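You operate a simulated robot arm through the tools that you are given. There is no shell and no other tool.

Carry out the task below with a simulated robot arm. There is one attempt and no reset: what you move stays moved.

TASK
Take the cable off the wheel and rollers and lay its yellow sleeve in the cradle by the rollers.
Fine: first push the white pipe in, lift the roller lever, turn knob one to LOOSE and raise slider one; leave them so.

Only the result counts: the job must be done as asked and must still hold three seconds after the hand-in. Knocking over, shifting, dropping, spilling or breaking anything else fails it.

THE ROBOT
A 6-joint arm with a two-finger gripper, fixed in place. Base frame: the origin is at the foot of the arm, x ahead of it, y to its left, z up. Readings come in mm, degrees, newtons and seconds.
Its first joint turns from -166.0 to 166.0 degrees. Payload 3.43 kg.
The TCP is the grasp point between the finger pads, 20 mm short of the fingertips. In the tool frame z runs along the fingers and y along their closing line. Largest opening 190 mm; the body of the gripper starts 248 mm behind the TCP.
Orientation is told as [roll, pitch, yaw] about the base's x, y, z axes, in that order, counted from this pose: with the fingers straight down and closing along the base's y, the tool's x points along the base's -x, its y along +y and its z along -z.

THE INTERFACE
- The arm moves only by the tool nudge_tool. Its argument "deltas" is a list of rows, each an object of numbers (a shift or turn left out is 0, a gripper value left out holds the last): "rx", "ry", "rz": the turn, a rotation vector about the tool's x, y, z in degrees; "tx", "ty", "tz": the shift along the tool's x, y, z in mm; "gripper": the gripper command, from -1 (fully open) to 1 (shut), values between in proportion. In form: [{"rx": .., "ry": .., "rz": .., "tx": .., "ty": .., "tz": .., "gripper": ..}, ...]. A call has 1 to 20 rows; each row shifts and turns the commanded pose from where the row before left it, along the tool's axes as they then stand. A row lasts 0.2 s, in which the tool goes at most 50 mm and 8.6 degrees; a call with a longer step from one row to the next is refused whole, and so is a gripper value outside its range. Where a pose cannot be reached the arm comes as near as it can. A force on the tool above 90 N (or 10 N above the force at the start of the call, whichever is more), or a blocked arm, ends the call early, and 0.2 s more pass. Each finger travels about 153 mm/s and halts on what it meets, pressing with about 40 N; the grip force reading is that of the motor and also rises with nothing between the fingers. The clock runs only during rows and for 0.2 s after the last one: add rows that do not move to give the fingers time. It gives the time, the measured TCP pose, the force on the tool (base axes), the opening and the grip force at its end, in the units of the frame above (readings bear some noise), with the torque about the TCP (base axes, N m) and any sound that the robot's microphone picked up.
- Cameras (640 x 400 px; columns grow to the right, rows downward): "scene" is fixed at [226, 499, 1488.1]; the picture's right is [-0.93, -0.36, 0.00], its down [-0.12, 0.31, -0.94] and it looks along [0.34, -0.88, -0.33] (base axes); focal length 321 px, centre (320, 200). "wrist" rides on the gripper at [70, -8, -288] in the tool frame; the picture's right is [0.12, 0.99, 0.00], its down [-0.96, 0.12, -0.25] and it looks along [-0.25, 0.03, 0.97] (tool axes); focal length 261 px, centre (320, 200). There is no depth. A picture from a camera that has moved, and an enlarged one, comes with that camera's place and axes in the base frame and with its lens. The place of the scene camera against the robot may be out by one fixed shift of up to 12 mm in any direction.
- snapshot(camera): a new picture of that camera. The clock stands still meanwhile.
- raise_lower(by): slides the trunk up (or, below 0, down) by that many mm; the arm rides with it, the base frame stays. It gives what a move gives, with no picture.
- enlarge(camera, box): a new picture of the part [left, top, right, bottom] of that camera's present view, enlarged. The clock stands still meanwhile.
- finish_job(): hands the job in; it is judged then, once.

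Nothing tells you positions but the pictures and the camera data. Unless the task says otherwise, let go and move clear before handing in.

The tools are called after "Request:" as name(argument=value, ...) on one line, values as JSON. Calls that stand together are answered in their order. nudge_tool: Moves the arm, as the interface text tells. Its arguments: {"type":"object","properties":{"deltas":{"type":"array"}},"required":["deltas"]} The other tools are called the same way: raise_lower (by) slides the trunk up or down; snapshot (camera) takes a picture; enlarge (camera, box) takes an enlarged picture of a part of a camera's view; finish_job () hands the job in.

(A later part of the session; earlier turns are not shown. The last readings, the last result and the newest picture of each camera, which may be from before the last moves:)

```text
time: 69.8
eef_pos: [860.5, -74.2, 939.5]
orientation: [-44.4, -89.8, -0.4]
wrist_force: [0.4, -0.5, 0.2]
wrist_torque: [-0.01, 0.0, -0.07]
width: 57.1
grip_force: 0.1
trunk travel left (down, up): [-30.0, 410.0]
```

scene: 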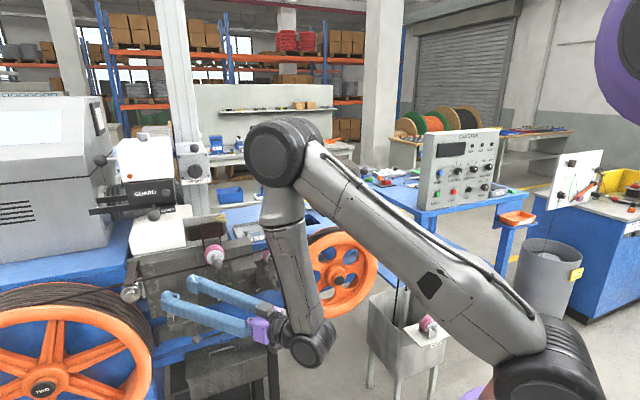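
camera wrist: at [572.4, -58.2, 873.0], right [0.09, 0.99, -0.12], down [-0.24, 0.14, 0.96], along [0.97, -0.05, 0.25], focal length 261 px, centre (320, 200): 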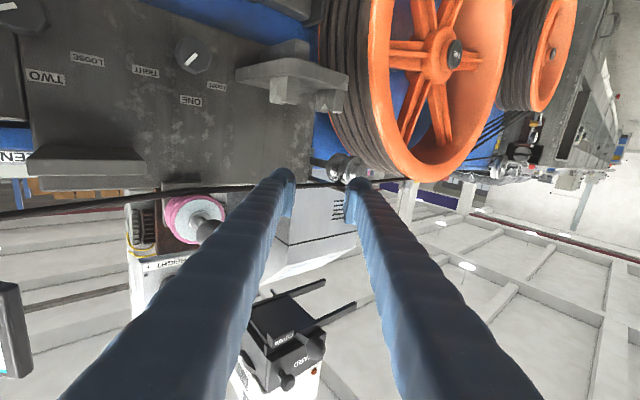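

Request:
nudge_tool(deltas=[{"tx": 37, "tz": -5}, {"tx": 37, "tz": -5}, {"tx": 37}, {"ty": -33}, {"ty": -33}, {"ty": -33}, {}])

Request:
snapshot(camera="wrist")

Request:
snapshot(camera="scene")

```text
time: 71.4
eef_pos: [783.2, -136.8, 828.3]
orientation: [-53.3, -89.9, 8.4]
wrist_force: [0.3, 0.9, -0.1]
wrist_torque: [0.02, -0.01, -0.03]
width: 57.0
grip_force: 0.0
trunk travel left (down, up): [-30.0, 410.0]
```

```text
taken
camera wrist: at [574.6, 60.5, 759.7], right [0.7, 0.7, -0.12], down [-0.09, 0.26, 0.96], along [0.71, -0.66, 0.25], focal length 261 px, centre (320, 200)
```

wrist: 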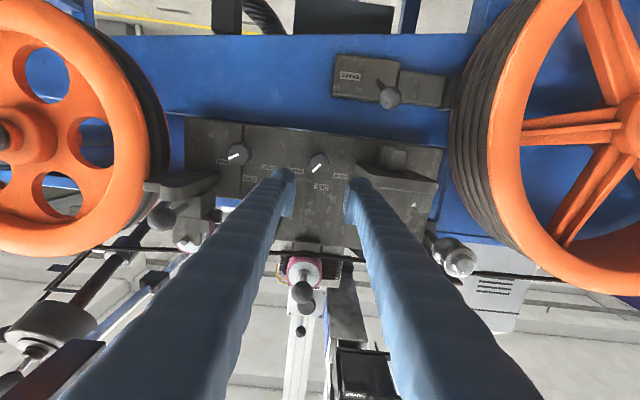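

```text
taken
```

scene: 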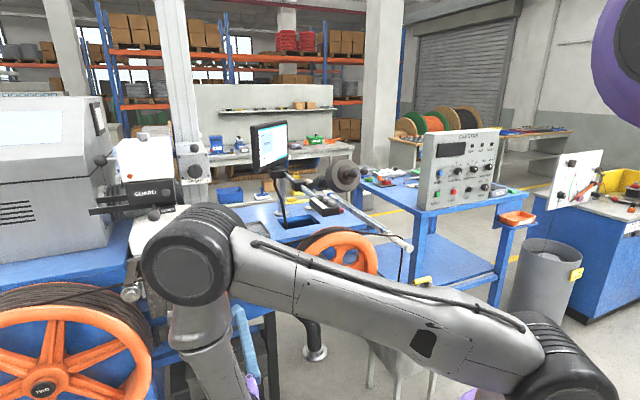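

Level and square to the panel now at p≈650, q≈457, z≈828. I'll zoom to measure the knob's present angle.

Request:
enlarge(camera="wrist", box=[290, 140, 350, 180])

Request:
enlarge(camera="wrist", box=[180, 110, 460, 290])

```text
10.00 times, centred on (320, 160) of wrist
camera zoom: at [574.6, 60.5, 759.7], right [0.7, 0.7, -0.12], down [-0.09, 0.26, 0.96], along [0.71, -0.66, 0.25], focal length 2606 px, centre (320, 600)
```

zoom: 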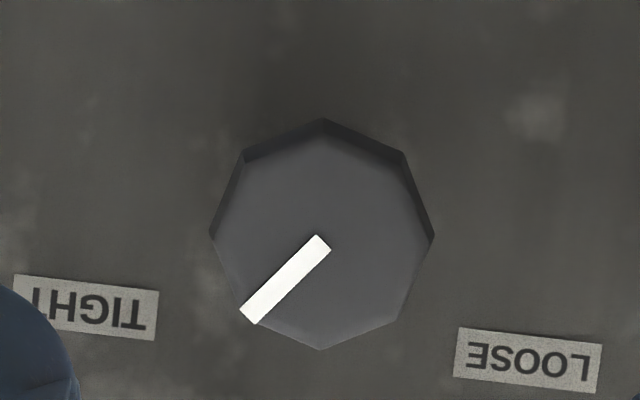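

```text
2.22 times, centred on (320, 200) of wrist
camera zoom: at [574.6, 60.5, 759.7], right [0.7, 0.7, -0.12], down [-0.09, 0.26, 0.96], along [0.71, -0.66, 0.25], focal length 579 px, centre (320, 200)
```

zoom: 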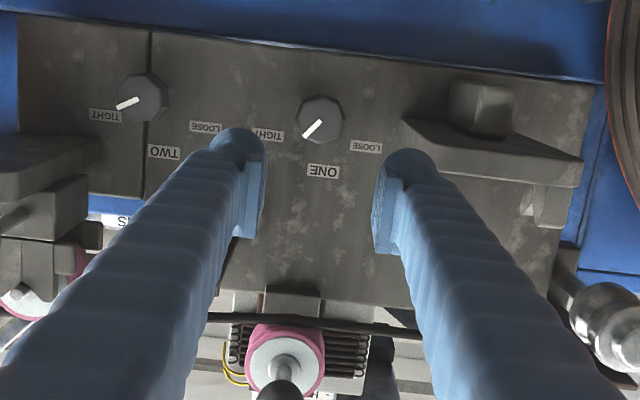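

The knob (p≈781, q≈455, z≈807) points 37° right of vertical; untouched knob TWO shows TIGHT at ~60°, so about 97° more to LOOSE. Its flats match a tool roll of +59°, so I'll roll to that and align on its axis.

Request:
nudge_tool(deltas=[{"rz": 7.4}, {"rz": 7.4}, {"rz": 7.4}, {"rz": 7.4}, {"rz": 7.4}, {"rz": 7.4}, {"rz": 7.4}, {"rz": 7.4}, {}])

Request:
snapshot(camera="wrist")

```text
time: 73.4
eef_pos: [782.6, -136.6, 827.6]
orientation: [89.9, -30.8, -134.9]
wrist_force: [0.3, 0.0, 0.2]
wrist_torque: [0.02, 0.0, 0.03]
width: 57.0
grip_force: 0.0
trunk travel left (down, up): [-30.0, 410.0]
```

```text
taken
camera wrist: at [619.4, 105.4, 787.2], right [0.43, 0.43, 0.79], down [-0.72, -0.37, 0.59], along [0.55, -0.82, 0.15], focal length 261 px, centre (320, 200)
```

wrist: 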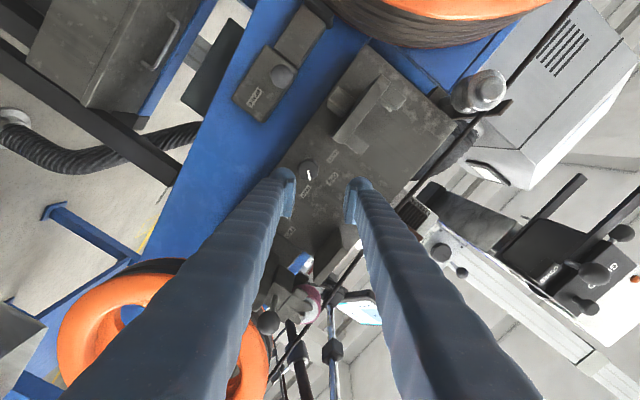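

Request:
nudge_tool(deltas=[{"tx": 9.3, "ty": -18.5}, {"tz": 28}, {"tz": 28}, {"tz": 24}, {}])

Request:
enlarge(camera="wrist", box=[260, 140, 380, 220])

```text
time: 74.6
eef_pos: [839.1, -195.5, 809.5]
orientation: [89.9, -31.0, -134.9]
wrist_force: [0.0, -0.1, -0.8]
wrist_torque: [-0.03, -0.04, -0.01]
width: 56.7
grip_force: 0.0
trunk travel left (down, up): [-30.0, 410.0]
```

```text
5.00 times, centred on (320, 180) of wrist
camera zoom: at [675.6, 46.6, 768.0], right [0.43, 0.43, 0.79], down [-0.72, -0.37, 0.59], along [0.55, -0.82, 0.15], focal length 1303 px, centre (320, 300)
```

zoom: 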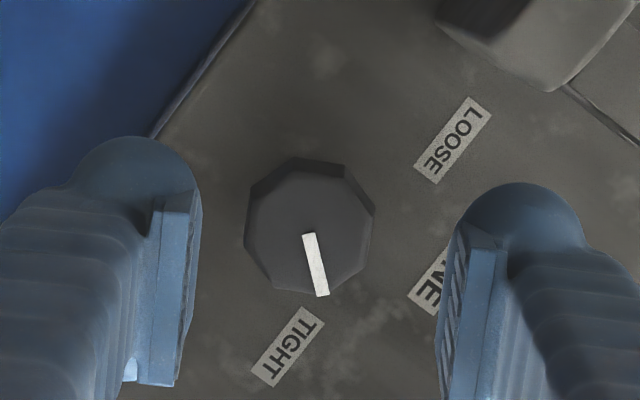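

Small correction (2.5 mm) and then I'll advance onto the knob and grip.

Request:
nudge_tool(deltas=[{"tx": 2.5, "ty": -2.5}, {"tz": 20}, {"tz": 20}, {"tz": 15}, {}, {"gripper": 1}, {}, {}])

Request:
enlarge(camera="wrist", box=[260, 140, 380, 220])

```text
time: 76.4
eef_pos: [880.2, -236.8, 805.5]
orientation: [89.9, -30.6, -135.0]
wrist_force: [54.4, -44.5, 1.9]
wrist_torque: [0.04, 0.08, -0.01]
width: 32.1
grip_force: 45.1
trunk travel left (down, up): [-30.0, 410.0]
```

```text
5.00 times, centred on (320, 180) of wrist
camera zoom: at [717.9, 6.8, 763.6], right [0.43, 0.43, 0.79], down [-0.72, -0.37, 0.59], along [0.55, -0.82, 0.15], focal length 1303 px, centre (320, 300)
```

zoom: 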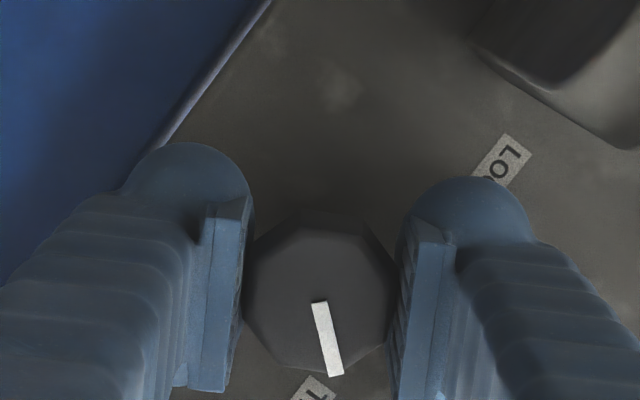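

Gripped; the tool was drawn in slightly, so I'll relax that by 3 mm and turn counter-clockwise by 40° first.

Request:
nudge_tool(deltas=[{"tz": 3}, {"rz": -6}, {"rz": -6}, {"rz": -6}, {"rz": -6}, {"rz": -6}, {"rz": -6}, {}])

Request:
enlarge(camera="wrist", box=[260, 140, 380, 220])

```text
time: 78.2
eef_pos: [881.3, -238.1, 804.2]
orientation: [89.8, -66.7, -134.8]
wrist_force: [49.0, -50.2, 17.0]
wrist_torque: [0.01, 0.02, -0.2]
width: 31.8
grip_force: 44.8
trunk travel left (down, up): [-30.0, 410.0]
```

```text
5.00 times, centred on (320, 180) of wrist
camera zoom: at [692.6, -19.9, 738.6], right [0.68, 0.68, 0.28], down [-0.37, -0.02, 0.93], along [0.64, -0.73, 0.24], focal length 1303 px, centre (320, 300)
```

zoom: 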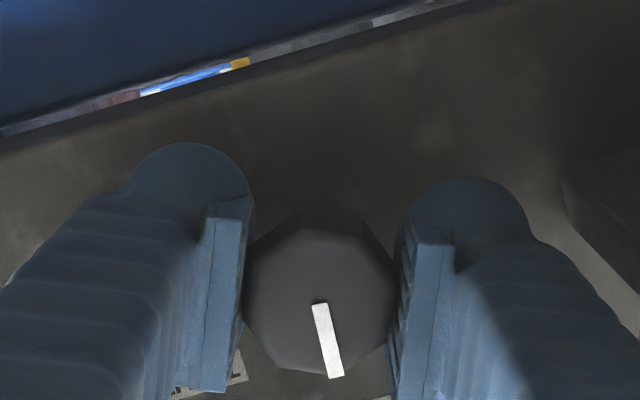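

The knob turns with the fingers. I'll continue about 61° more.

Request:
nudge_tool(deltas=[{"rz": -6}, {"rz": -6}, {"rz": -6}, {"rz": -6}, {"rz": -6}, {"rz": -6}, {"rz": -6}, {}])

Request:
enlarge(camera="wrist", box=[260, 140, 380, 220])

```text
time: 80.0
eef_pos: [880.4, -237.7, 804.7]
orientation: [-89.9, -71.2, 44.9]
wrist_force: [50.7, -58.3, 24.7]
wrist_torque: [0.0, 0.03, -0.13]
width: 31.9
grip_force: 45.2
trunk travel left (down, up): [-30.0, 410.0]
```

```text
5.00 times, centred on (320, 180) of wrist
camera zoom: at [656.9, -56.0, 742.4], right [0.64, 0.64, -0.43], down [0.12, 0.47, 0.87], along [0.76, -0.61, 0.22], focal length 1303 px, centre (320, 300)
```

zoom: 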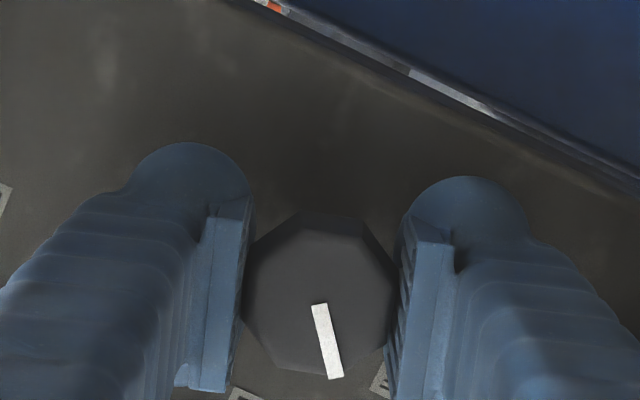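

Request:
nudge_tool(deltas=[{"rz": -5}, {"rz": -5}, {"rz": -5}, {"rz": -4}, {}])

Request:
enlarge(camera="wrist", box=[260, 140, 380, 220])

```text
time: 81.2
eef_pos: [881.1, -237.6, 804.6]
orientation: [-90.0, -52.2, 45.0]
wrist_force: [51.4, -61.1, 22.6]
wrist_torque: [0.0, 0.01, 0.01]
width: 32.1
grip_force: 44.6
trunk travel left (down, up): [-30.0, 410.0]
```

```text
5.00 times, centred on (320, 180) of wrist
camera zoom: at [643.3, -69.7, 756.2], right [0.5, 0.5, -0.7], down [0.31, 0.66, 0.69], along [0.81, -0.56, 0.17], focal length 1303 px, centre (320, 300)
```

zoom: 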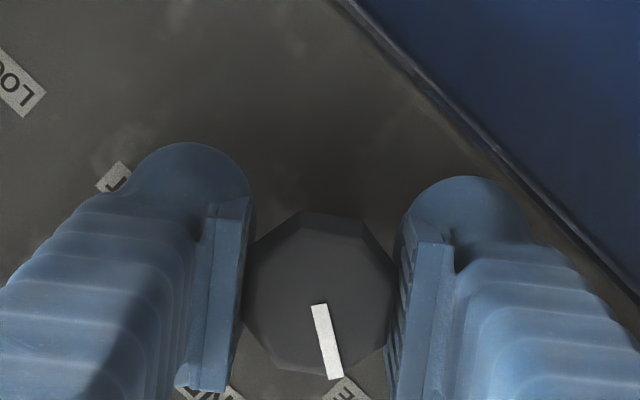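

The pointer is now aimed at LOOSE. I'll nudge 3° more to see if there is a stop.

Request:
nudge_tool(deltas=[{"rz": -3}, {}])

Request:
enlarge(camera="wrist", box=[260, 140, 380, 220])

```text
time: 81.8
eef_pos: [881.6, -238.4, 803.7]
orientation: [-90.0, -49.2, 44.9]
wrist_force: [50.0, -60.0, 23.9]
wrist_torque: [0.53, -0.4, 0.04]
width: 31.6
grip_force: 44.7
trunk travel left (down, up): [-30.0, 410.0]
```

```text
5.00 times, centred on (320, 180) of wrist
camera zoom: at [641.5, -71.6, 758.7], right [0.48, 0.48, -0.74], down [0.33, 0.68, 0.65], along [0.81, -0.56, 0.17], focal length 1303 px, centre (320, 300)
```

zoom: 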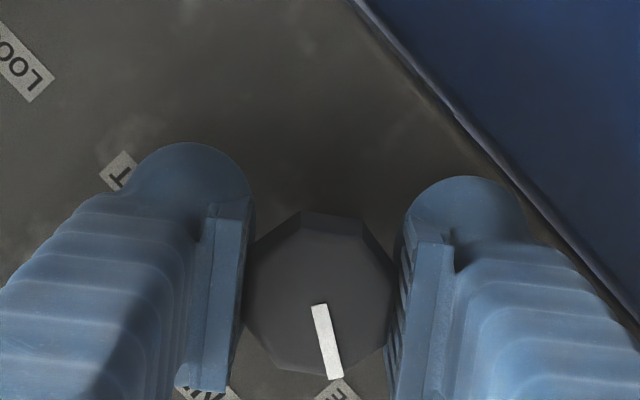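

Torque appears now, so the knob is at its LOOSE stop. I'll open and back straight out.

Request:
nudge_tool(deltas=[{"gripper": 0.4}, {}, {"tz": -15}, {"tz": -20}, {"tz": -25}, {"tz": -25}, {"tz": -25}, {"tz": -25}, {}])

Request:
snapshot(camera="wrist")

Request:
enlarge(camera="wrist", box=[260, 110, 380, 200])

```text
time: 83.8
eef_pos: [783.4, -140.3, 805.6]
orientation: [-89.9, -49.1, 45.1]
wrist_force: [-0.1, -0.5, 0.5]
wrist_torque: [0.0, 0.01, -0.01]
width: 57.0
grip_force: 0.1
trunk travel left (down, up): [-30.0, 410.0]
```

```text
taken
camera wrist: at [544.0, 26.0, 758.4], right [0.47, 0.48, -0.74], down [0.33, 0.68, 0.65], along [0.82, -0.55, 0.17], focal length 261 px, centre (320, 200)
```

wrist: 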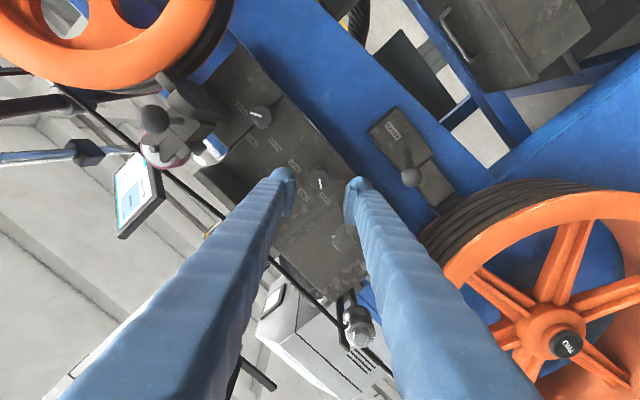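

```text
4.44 times, centred on (320, 155) of wrist
camera zoom: at [544.0, 26.0, 758.4], right [0.47, 0.48, -0.74], down [0.33, 0.68, 0.65], along [0.82, -0.55, 0.17], focal length 1158 px, centre (320, 400)
```

zoom: 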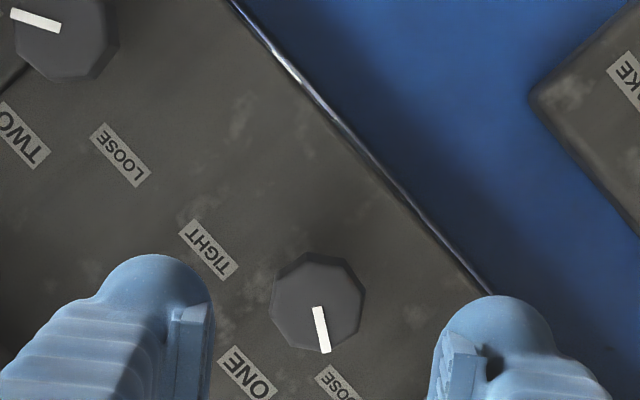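

Knob ONE is at LOOSE. Next I'll roll the tool upright again, rise to the ball of slider one (p≈703, q≈451, z≈988) and look.

Request:
nudge_tool(deltas=[{"rz": 6.8}, {"rz": 6.8}, {"rz": 6.8}, {"rz": 6.8}, {"rz": 6.8}, {"rz": 6.8}, {"tx": -45, "ty": -3}, {"tx": -45}, {"tx": -45}, {"tx": -46}, {}])

Request:
snapshot(camera="wrist")

Request:
enlarge(camera="wrist", box=[260, 140, 380, 220])

```text
time: 86.2
eef_pos: [782.1, -141.0, 985.1]
orientation: [-52.1, -90.0, 7.2]
wrist_force: [-0.3, 0.9, 0.5]
wrist_torque: [0.05, 0.06, 0.06]
width: 57.3
grip_force: 0.1
trunk travel left (down, up): [-30.0, 410.0]
```

```text
taken
camera wrist: at [572.7, 56.2, 916.8], right [0.7, 0.7, -0.12], down [-0.09, 0.26, 0.96], along [0.71, -0.66, 0.25], focal length 261 px, centre (320, 200)
```

wrist: 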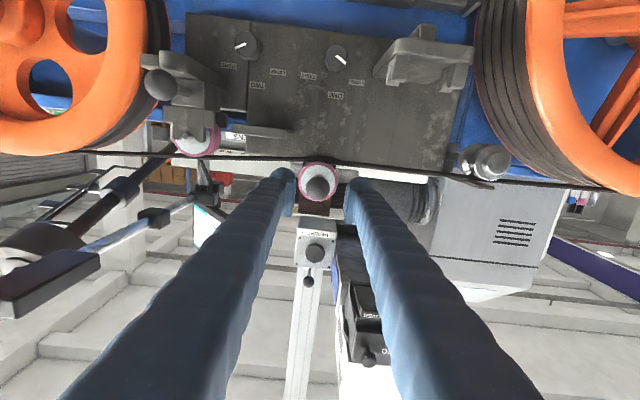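

```text
5.00 times, centred on (320, 180) of wrist
camera zoom: at [572.7, 56.2, 916.8], right [0.7, 0.7, -0.12], down [-0.09, 0.26, 0.96], along [0.71, -0.66, 0.25], focal length 1303 px, centre (320, 300)
```

zoom: 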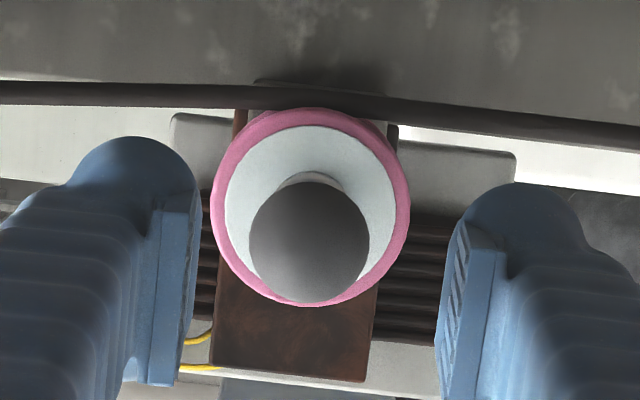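

The ball is centred at q≈450.5, z≈988. I'll advance over it and close.

Request:
nudge_tool(deltas=[{"tx": -2.5, "ty": -2.8}, {"tz": 17}, {"tz": 17}, {"tz": 16}, {}, {"gripper": 1}, {}, {}])

Request:
enlarge(camera="wrist", box=[260, 140, 380, 220])

```text
time: 88.0
eef_pos: [814.4, -178.4, 987.5]
orientation: [-46.9, -89.9, 1.9]
wrist_force: [-3.4, -5.9, -0.1]
wrist_torque: [-0.07, -0.04, -0.07]
width: 27.8
grip_force: 45.0
trunk travel left (down, up): [-30.0, 410.0]
```

```text
5.00 times, centred on (320, 180) of wrist
camera zoom: at [606.4, 18.8, 918.6], right [0.7, 0.7, -0.12], down [-0.09, 0.26, 0.96], along [0.71, -0.66, 0.24], focal length 1303 px, centre (320, 300)
```

zoom: 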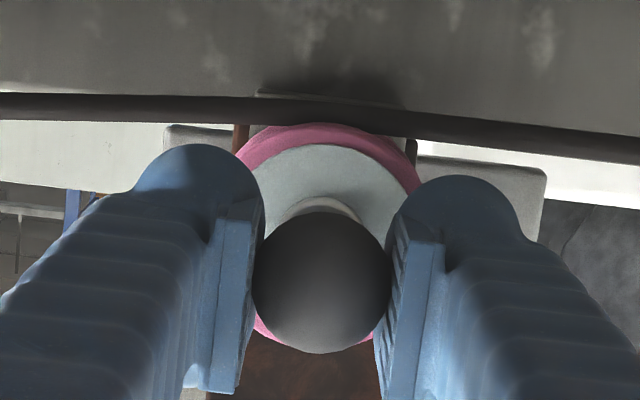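

Gripped. I'll lift the slider in small steps.

Request:
nudge_tool(deltas=[{"tx": -5}, {"tx": -5}, {"tx": -5}, {"tx": -5}, {}])

Request:
enlarge(camera="wrist", box=[220, 100, 420, 240])

```text
time: 89.2
eef_pos: [814.5, -177.7, 1007.6]
orientation: [-59.5, -89.8, 14.4]
wrist_force: [-11.3, 1.7, -4.8]
wrist_torque: [0.08, 0.15, 0.05]
width: 27.5
grip_force: 45.4
trunk travel left (down, up): [-30.0, 410.0]
```

```text
2.86 times, centred on (320, 170) of wrist
camera zoom: at [606.3, 18.7, 939.6], right [0.7, 0.7, -0.12], down [-0.09, 0.26, 0.96], along [0.71, -0.66, 0.24], focal length 745 px, centre (320, 286)
```

zoom: 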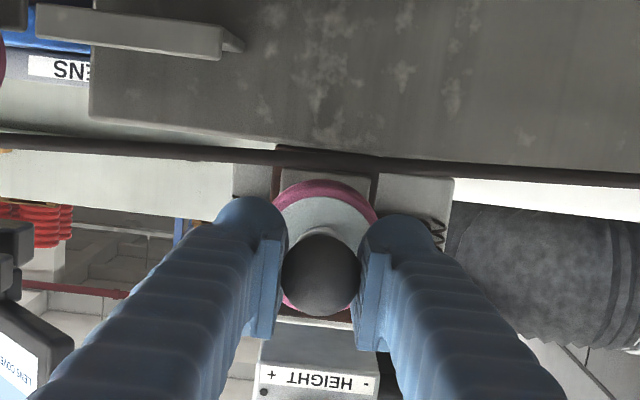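

It slides up freely. Continuing.

Request:
nudge_tool(deltas=[{"tx": -6}, {"tx": -6}, {"tx": -6}, {"tx": -6}, {"tx": -6}, {}])

Request:
nudge_tool(deltas=[{"tx": -6}, {"tx": -6}, {"tx": -6}, {"tx": -6}, {"tx": -6}, {}])

Request:
enlarge(camera="wrist", box=[220, 100, 420, 240])

```text
time: 90.6
eef_pos: [815.7, -178.1, 1034.2]
orientation: [-27.1, -89.5, -18.0]
wrist_force: [-23.8, 2.9, -40.2]
wrist_torque: [0.0, -0.07, -0.02]
width: 27.8
grip_force: 44.7
trunk travel left (down, up): [-30.0, 410.0]
```

```text
time: 92.0
eef_pos: [816.1, -177.0, 1069.0]
orientation: [-95.2, -90.1, 50.3]
wrist_force: [0.1, -0.5, 0.2]
wrist_torque: [0.04, 0.03, 0.05]
width: 0.0
grip_force: 34.0
trunk travel left (down, up): [-30.0, 410.0]
```

```text
2.86 times, centred on (320, 170) of wrist
camera zoom: at [607.6, 18.4, 1000.0], right [0.7, 0.7, -0.12], down [-0.09, 0.26, 0.96], along [0.71, -0.66, 0.25], focal length 745 px, centre (320, 286)
```

zoom: 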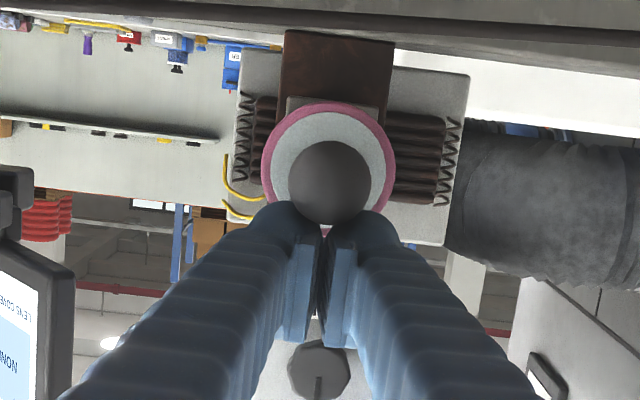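

The slider reached its top stop (ball now at z≈1033, raised ~45 mm) and the fingers then slipped off over the ball; it stays up. I'll back away and check it holds.

Request:
nudge_tool(deltas=[{"tx": -6}, {"tz": -20}, {"tz": -25}, {"tz": -25}, {"tz": -25}, {}])

Request:
snapshot(camera="wrist")

Request:
enlarge(camera="wrist", box=[220, 100, 420, 240])

Request:
snapshot(camera="scene")

```text
time: 93.4
eef_pos: [747.5, -111.2, 1074.0]
orientation: [-63.5, -89.8, 18.5]
wrist_force: [-0.1, 0.4, -0.1]
wrist_torque: [0.0, 0.04, 0.0]
width: 0.1
grip_force: 34.4
trunk travel left (down, up): [-30.0, 410.0]
```

```text
taken
camera wrist: at [539.6, 84.8, 1006.0], right [0.7, 0.7, -0.12], down [-0.09, 0.26, 0.96], along [0.71, -0.66, 0.25], focal length 261 px, centre (320, 200)
```

wrist: 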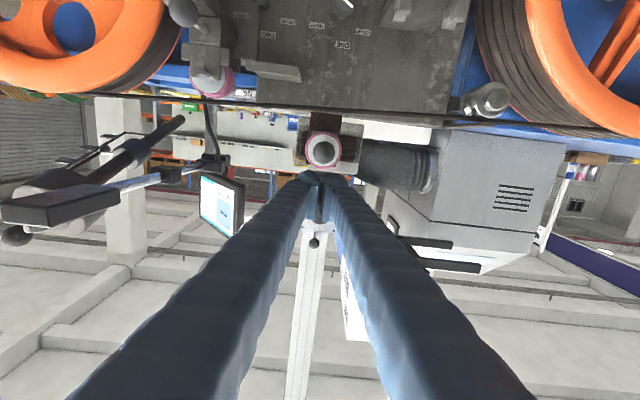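

```text
2.86 times, centred on (320, 170) of wrist
camera zoom: at [539.6, 84.8, 1006.0], right [0.7, 0.7, -0.12], down [-0.09, 0.26, 0.96], along [0.71, -0.66, 0.25], focal length 745 px, centre (320, 286)
```

zoom: 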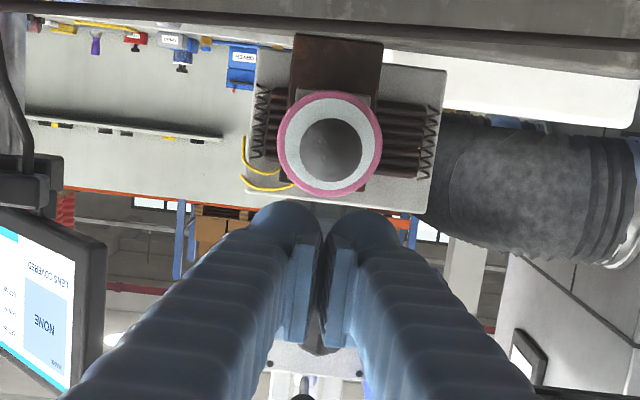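

```text
taken
```

scene: 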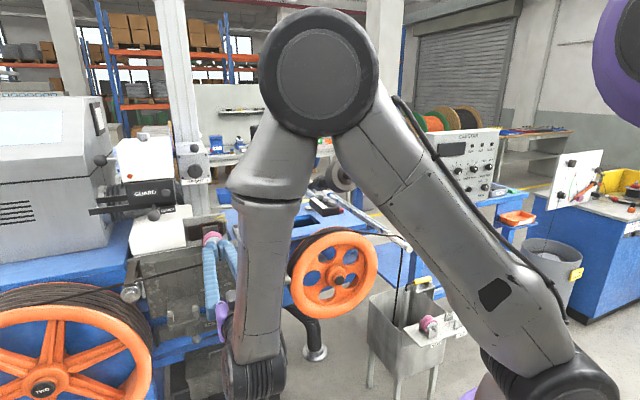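

Slider one stays up, knob at LOOSE, lever up, pipe in. Now I'll return the tool to pointing down by reversing the earlier path, to inspect the cable from above.

Request:
nudge_tool(deltas=[{"ty": 35}, {"ty": 35}, {"ty": 34}, {"tx": 44, "tz": 18}, {"tx": 44, "tz": 18}, {"tx": 43, "tz": 17}, {"rx": -8}, {"rx": -8}, {"rx": -8}, {"rx": -8}, {"rx": -8}, {}])

Request:
nudge_tool(deltas=[{"ry": 7.5, "tz": -19.3, "tx": -10.6}, {"ry": 7.5, "tz": -20.4, "tx": -8}, {"ry": 7.5, "tz": -21.3, "tx": -5.3}, {"ry": 7.5, "tz": -21.8, "tx": -2.4}, {"ry": 7.5, "tz": -22, "tx": 0.5}, {"ry": 7.5, "tz": -21.7, "tx": 3.3}, {"ry": 7.5, "tz": -21.1, "tx": 6.1}, {"ry": 7.5, "tz": -20.1, "tx": 8.8}, {"ry": 7.5, "tz": -18.8, "tx": 11.4}, {"ry": 7.5, "tz": -17.1, "tx": 13.7}, {"ry": 7.5, "tz": -15.2, "tx": 15.8}, {"ry": 7.5, "tz": -13, "tx": 17.7}, {}])

Request:
snapshot(camera="scene")

```text
time: 96.0
eef_pos: [859.1, -76.6, 942.8]
orientation: [2.2, -89.9, -7.1]
wrist_force: [0.7, -0.5, 0.5]
wrist_torque: [-0.01, -0.01, 0.13]
width: 0.0
grip_force: 34.3
trunk travel left (down, up): [-30.0, 410.0]
```

```text
time: 98.8
eef_pos: [629.6, -54.7, 1070.6]
orientation: [0.0, 0.1, -4.8]
wrist_force: [-0.6, 0.7, 0.3]
wrist_torque: [0.02, 0.05, -0.01]
width: 0.0
grip_force: 34.3
trunk travel left (down, up): [-30.0, 410.0]
```

```text
taken
```

scene: 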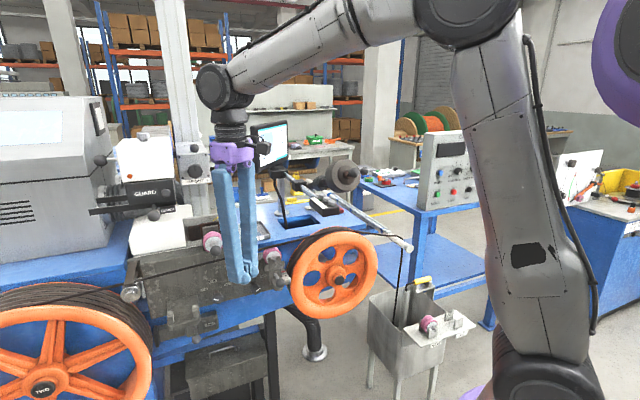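

Back to tool-down. I'll turn to yaw -45° and go above the wheel to view the cable.

Request:
nudge_tool(deltas=[{"rz": 8, "tz": -33}, {"rz": 8, "tz": -33}, {"rz": 8, "tz": -33}, {"rz": 8, "tz": -31}, {"rz": 8.2}, {"ty": -43}, {"ty": -43}, {"ty": -43}, {"ty": -43}, {"ty": -43}, {"ty": -43}, {}])

Request:
snapshot(camera="wrist")

Request:
snapshot(camera="scene")

```text
time: 101.4
eef_pos: [446.6, -237.9, 1199.4]
orientation: [0.0, 0.1, -45.2]
wrist_force: [0.3, -0.2, 0.3]
wrist_torque: [0.09, -0.04, 0.01]
width: 0.2
grip_force: 33.6
trunk travel left (down, up): [-30.0, 410.0]
```

```text
taken
camera wrist: at [392.6, -194.2, 1489.7], right [0.62, 0.79, 0.0], down [0.76, -0.6, 0.25], along [0.19, -0.15, -0.97], focal length 261 px, centre (320, 200)
```

wrist: 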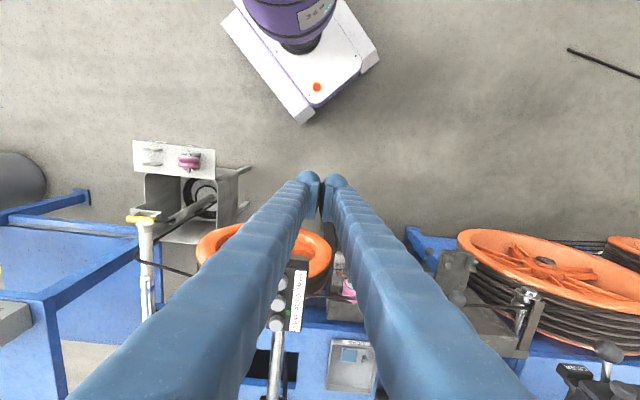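

```text
taken
```

scene: 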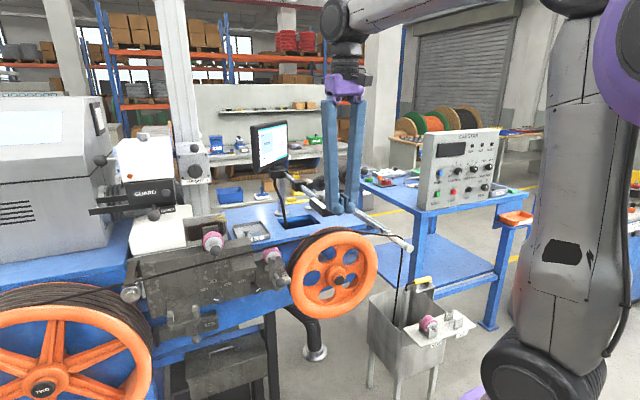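

The scene camera now has a clear view; zooming along the cable.

Request:
enlarge(camera="scene", box=[110, 220, 300, 340])

Request:
enlarge(camera="scene", box=[260, 200, 440, 310])

Request:
enlarge(camera="scene", box=[360, 220, 460, 300])

Request:
enlarge(camera="scene", box=[350, 260, 470, 360])

Request:
enlarge(camera="wrist", box=[120, 130, 260, 330])

Request:
enlarge(camera="scene", box=[240, 220, 320, 280])

```text
3.33 times, centred on (205, 280) of scene
camera zoom: at [226.0, 499.0, 1488.1], right [-0.93, -0.36, 0.0], down [-0.12, 0.31, -0.94], along [0.34, -0.88, -0.33], focal length 1070 px, centre (703, -67)
```

zoom: 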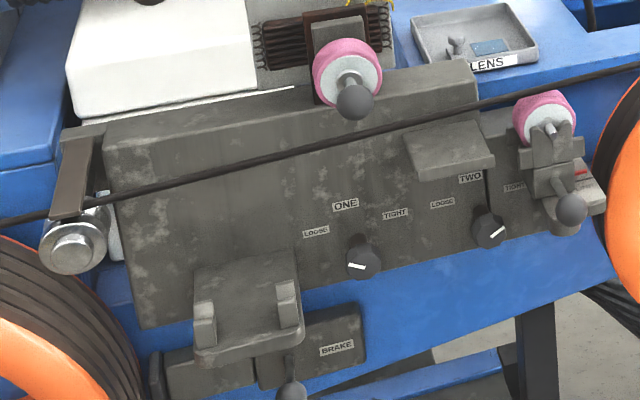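

```text
3.56 times, centred on (350, 255) of scene
camera zoom: at [226.0, 499.0, 1488.1], right [-0.93, -0.36, 0.0], down [-0.12, 0.31, -0.94], along [0.34, -0.88, -0.33], focal length 1142 px, centre (213, 4)
```

zoom: 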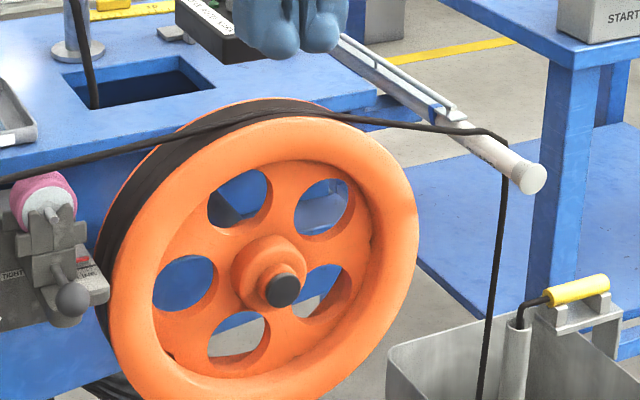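

```text
5.00 times, centred on (410, 260) of scene
camera zoom: at [226.0, 499.0, 1488.1], right [-0.93, -0.36, 0.0], down [-0.12, 0.31, -0.94], along [0.34, -0.88, -0.33], focal length 1606 px, centre (-130, -100)
```

zoom: 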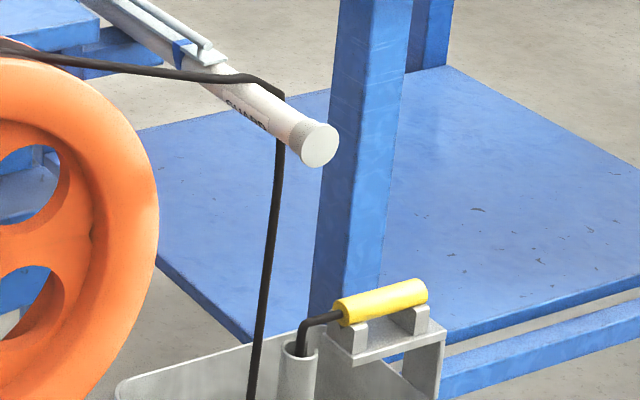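

```text
4.00 times, centred on (410, 310) of scene
camera zoom: at [226.0, 499.0, 1488.1], right [-0.93, -0.36, 0.0], down [-0.12, 0.31, -0.94], along [0.34, -0.88, -0.33], focal length 1284 px, centre (-40, -240)
```

zoom: 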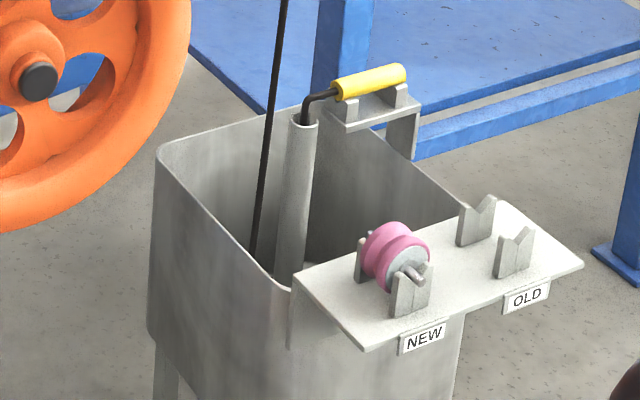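

```text
2.00 times, centred on (190, 230) of wrist
camera zoom: at [392.6, -194.2, 1489.7], right [0.62, 0.79, 0.0], down [0.76, -0.6, 0.25], along [0.19, -0.15, -0.97], focal length 521 px, centre (580, 140)
```

zoom: 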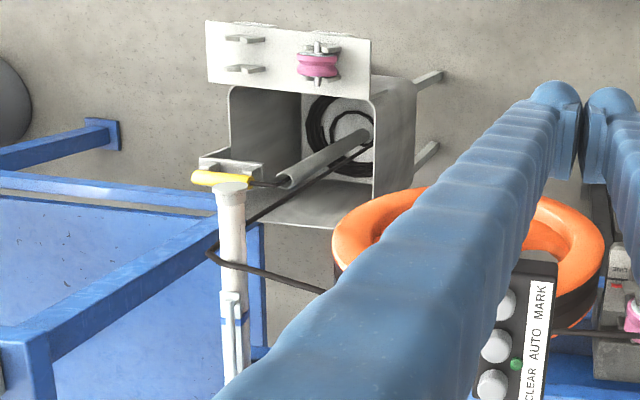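

```text
6.67 times, centred on (280, 250) of scene
camera zoom: at [226.0, 499.0, 1488.1], right [-0.93, -0.36, 0.0], down [-0.12, 0.31, -0.94], along [0.34, -0.88, -0.33], focal length 2141 px, centre (587, -133)
```

zoom: 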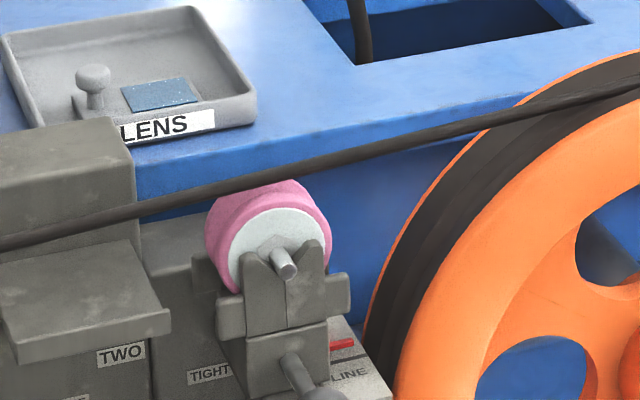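

The cable runs from the guide roller over roller two, over the wheel and over the end of the pipe into the bin. A button box overhangs near q≈80–145 (z≈1110–1145), so I'd grip the cable near q≈205. I'll turn the tool so it closes across the cable and look from above there.

Request:
nudge_tool(deltas=[{"rz": -7.5, "gripper": 0.3}, {"rz": -7.5}, {"rz": -7.5}, {"rz": -7.5}, {"rz": -7.5}, {"rz": -7.5}, {"rz": -7.5}, {"rz": -7.5}, {"rz": -7.5}, {"rz": -7.5}, {"rz": -7.5}, {"rz": -7.5}, {}])

Request:
snapshot(camera="wrist")

```text
time: 104.2
eef_pos: [446.7, -237.8, 1199.8]
orientation: [0.0, -0.1, 45.0]
wrist_force: [-0.5, 0.5, 0.0]
wrist_torque: [-0.03, 0.0, -0.01]
width: 66.6
grip_force: 0.0
trunk travel left (down, up): [-30.0, 410.0]
```

```text
taken
camera wrist: at [404.3, -294.1, 1490.0], right [-0.79, 0.62, 0.0], down [0.6, 0.76, 0.25], along [0.15, 0.19, -0.97], focal length 261 px, centre (320, 200)
```

wrist: 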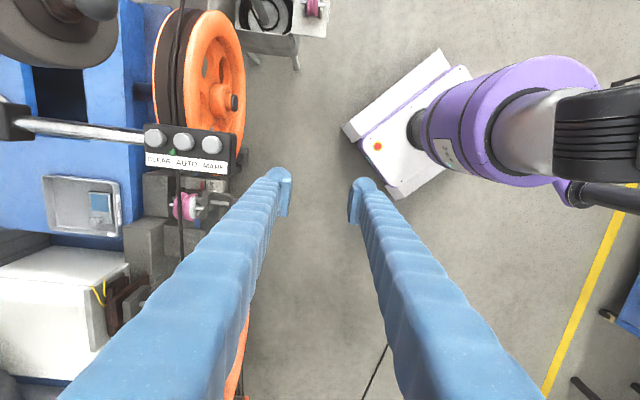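

Excellent overhead view. Zooming on the cable between the wheel and roller two.

Request:
enlarge(camera="wrist", box=[120, 120, 280, 260])

Request:
enlarge(camera="wrist", box=[130, 0, 290, 140])

```text
2.86 times, centred on (200, 190) of wrist
camera zoom: at [404.3, -294.1, 1490.0], right [-0.79, 0.62, 0.0], down [0.6, 0.76, 0.25], along [0.15, 0.19, -0.97], focal length 745 px, centre (663, 229)
```

zoom: 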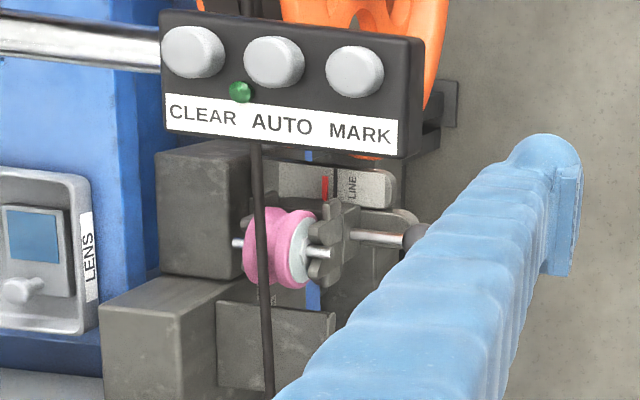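

```text
2.86 times, centred on (210, 70) of wrist
camera zoom: at [404.3, -294.1, 1490.0], right [-0.79, 0.62, 0.0], down [0.6, 0.76, 0.25], along [0.15, 0.19, -0.97], focal length 745 px, centre (634, 571)
```

zoom: 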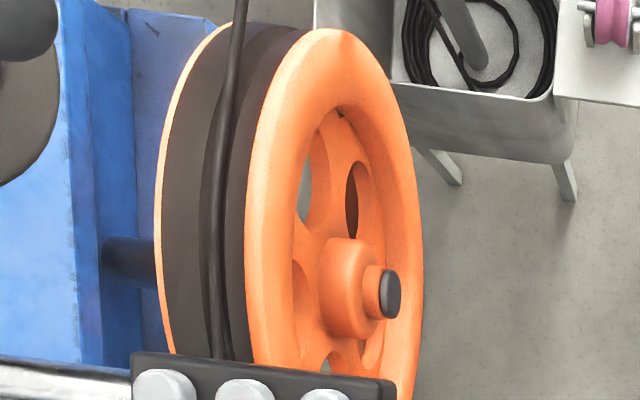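

The cable lies singly in the wheel's groove (p≈752) over roller two and the pipe. I'll grip it right of the wheel at q≈-180 (z≈947), where lifting clears both wheel and pipe. Moving above that point first.

Request:
nudge_tool(deltas=[{"tx": 41}, {"tx": 41}, {"tx": 41}, {"tx": 41}, {"tx": 41}, {"tx": 41}, {"tx": 41}, {"tx": 41}, {"ty": -40}, {"ty": -40}, {"ty": -40}, {"ty": -40}, {}])

Request:
snapshot(camera="wrist")

Request:
snapshot(camera="scene")

```text
time: 107.0
eef_pos: [326.3, -582.7, 1199.6]
orientation: [0.1, -0.1, 44.9]
wrist_force: [0.0, -1.5, -0.1]
wrist_torque: [0.19, 0.04, 0.03]
width: 66.5
grip_force: 0.1
trunk travel left (down, up): [-30.0, 410.0]
```

```text
taken
camera wrist: at [283.5, -638.9, 1489.2], right [-0.78, 0.62, 0.0], down [0.6, 0.76, 0.25], along [0.15, 0.2, -0.97], focal length 261 px, centre (320, 200)
```

wrist: 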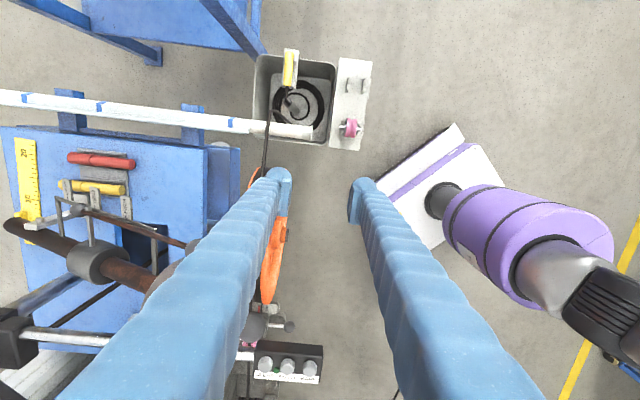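

```text
taken
```

scene: 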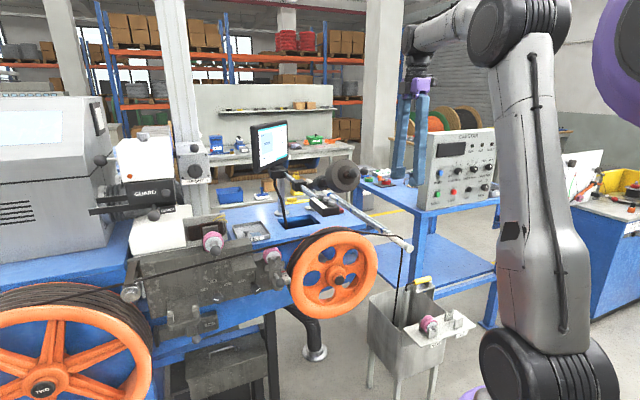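

Request:
enlarge(camera="wrist", box=[220, 40, 380, 200])

Request:
enlarge(camera="wrist", box=[240, 90, 320, 150])

Request:
enlarge(camera="wrist", box=[260, 40, 340, 120])

```text
2.50 times, centred on (300, 120) of wrist
camera zoom: at [283.5, -638.9, 1489.2], right [-0.78, 0.62, 0.0], down [0.6, 0.76, 0.25], along [0.15, 0.2, -0.97], focal length 652 px, centre (370, 400)
```

zoom: 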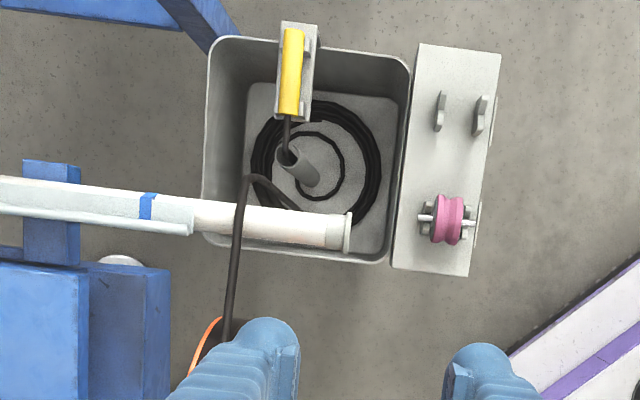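

```text
6.67 times, centred on (280, 120) of wrist
camera zoom: at [283.5, -638.9, 1489.2], right [-0.78, 0.62, 0.0], down [0.6, 0.76, 0.25], along [0.15, 0.2, -0.97], focal length 1738 px, centre (587, 733)
```

zoom: 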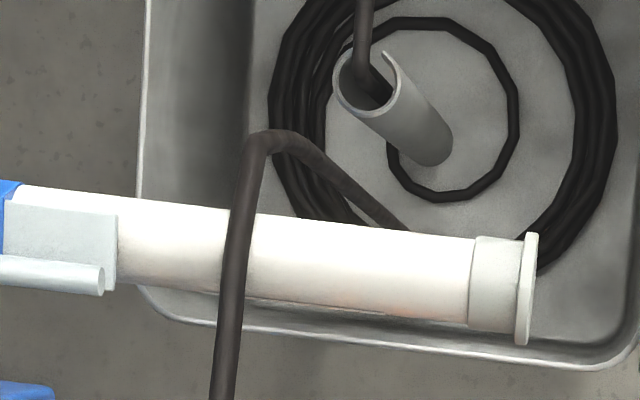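

```text
5.00 times, centred on (300, 80) of wrist
camera zoom: at [283.5, -638.9, 1489.2], right [-0.78, 0.62, 0.0], down [0.6, 0.76, 0.25], along [0.15, 0.2, -0.97], focal length 1303 px, centre (420, 800)
```

zoom: 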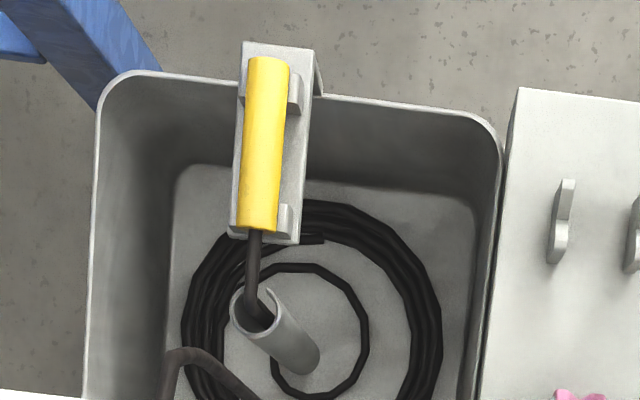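

The cable at q≈-181 is at p≈759, z≈947, with free space around. I'll move over and come down on it.

Request:
nudge_tool(deltas=[{"ty": -39}, {"ty": -39}, {"ty": -38}, {"tz": 42}, {"tz": 42}, {"tz": 42}, {"tz": 42}, {}])

Request:
snapshot(camera="wrist")

Request:
enlarge(camera="scene", box=[300, 130, 460, 270])

```text
time: 108.8
eef_pos: [410.3, -666.7, 1033.7]
orientation: [0.0, 0.0, 44.9]
wrist_force: [-0.4, 0.1, 0.1]
wrist_torque: [0.0, 0.01, 0.04]
width: 66.5
grip_force: 0.0
trunk travel left (down, up): [-30.0, 410.0]
```

```text
taken
camera wrist: at [366.3, -722.4, 1323.1], right [-0.79, 0.62, 0.0], down [0.6, 0.76, 0.25], along [0.15, 0.19, -0.97], focal length 261 px, centre (320, 200)
```

wrist: 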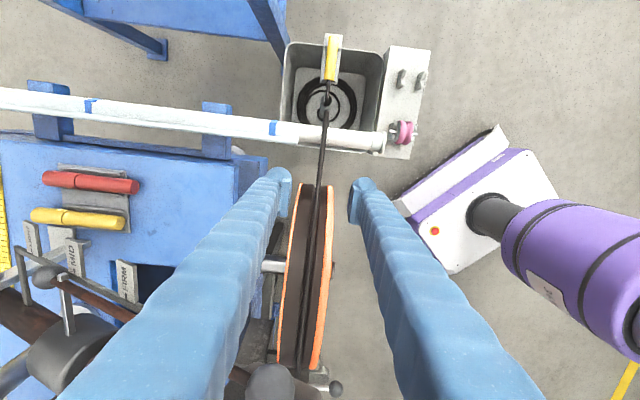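

```text
2.86 times, centred on (380, 200) of scene
camera zoom: at [226.0, 499.0, 1488.1], right [-0.93, -0.36, 0.0], down [-0.12, 0.31, -0.94], along [0.34, -0.88, -0.33], focal length 918 px, centre (149, 200)
```

zoom: 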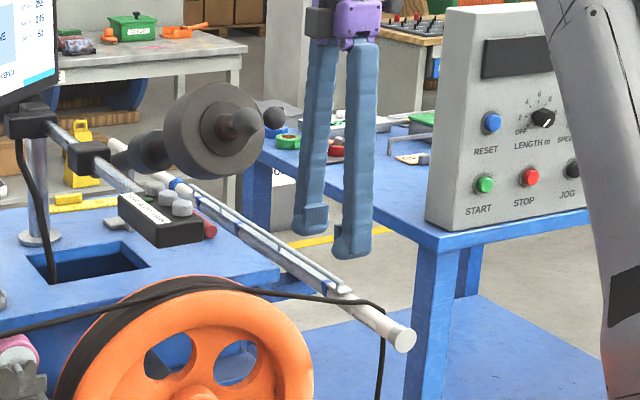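

Aligned; lowering onto the cable and closing.

Request:
nudge_tool(deltas=[{"tz": 30}, {"tz": 30}, {"tz": 27}, {}])

Request:
enlarge(camera="wrist", box=[240, 120, 400, 240])

Request:
enlarge(camera="scene", box=[330, 180, 430, 260])

```text
time: 109.8
eef_pos: [408.0, -666.0, 945.1]
orientation: [0.1, 0.0, 44.9]
wrist_force: [0.0, -0.4, -0.5]
wrist_torque: [0.03, 0.01, 0.0]
width: 66.3
grip_force: 0.0
trunk travel left (down, up): [-30.0, 410.0]
```

```text
3.33 times, centred on (320, 180) of wrist
camera zoom: at [365.3, -722.6, 1234.7], right [-0.79, 0.62, 0.0], down [0.6, 0.76, 0.25], along [0.15, 0.19, -0.97], focal length 869 px, centre (320, 267)
```

zoom: 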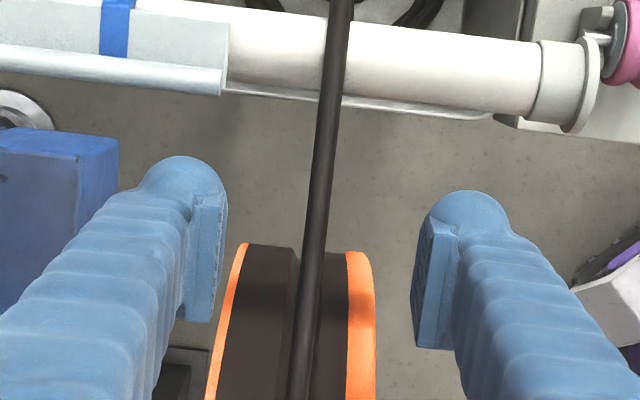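

```text
5.00 times, centred on (380, 220) of scene
camera zoom: at [226.0, 499.0, 1488.1], right [-0.93, -0.36, 0.0], down [-0.12, 0.31, -0.94], along [0.34, -0.88, -0.33], focal length 1606 px, centre (20, 100)
```

zoom: 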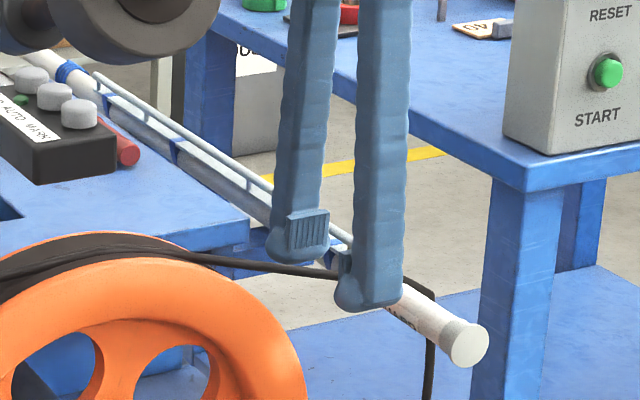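

The cable is between the pads. Closing.

Request:
nudge_tool(deltas=[{"gripper": 1}, {}, {}, {}])

Request:
enlarge(camera="wrist", box=[240, 120, 400, 240])

```text
time: 110.8
eef_pos: [408.3, -666.6, 947.0]
orientation: [0.1, 0.0, 44.8]
wrist_force: [0.3, -0.4, -0.4]
wrist_torque: [0.02, 0.01, -0.02]
width: 0.0
grip_force: 34.4
trunk travel left (down, up): [-30.0, 410.0]
```

```text
3.33 times, centred on (320, 180) of wrist
camera zoom: at [365.3, -722.3, 1235.2], right [-0.79, 0.62, 0.0], down [0.6, 0.76, 0.25], along [0.15, 0.19, -0.97], focal length 869 px, centre (320, 267)
```

zoom: 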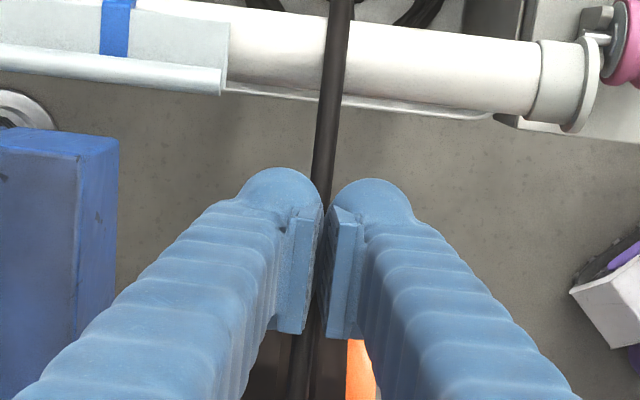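

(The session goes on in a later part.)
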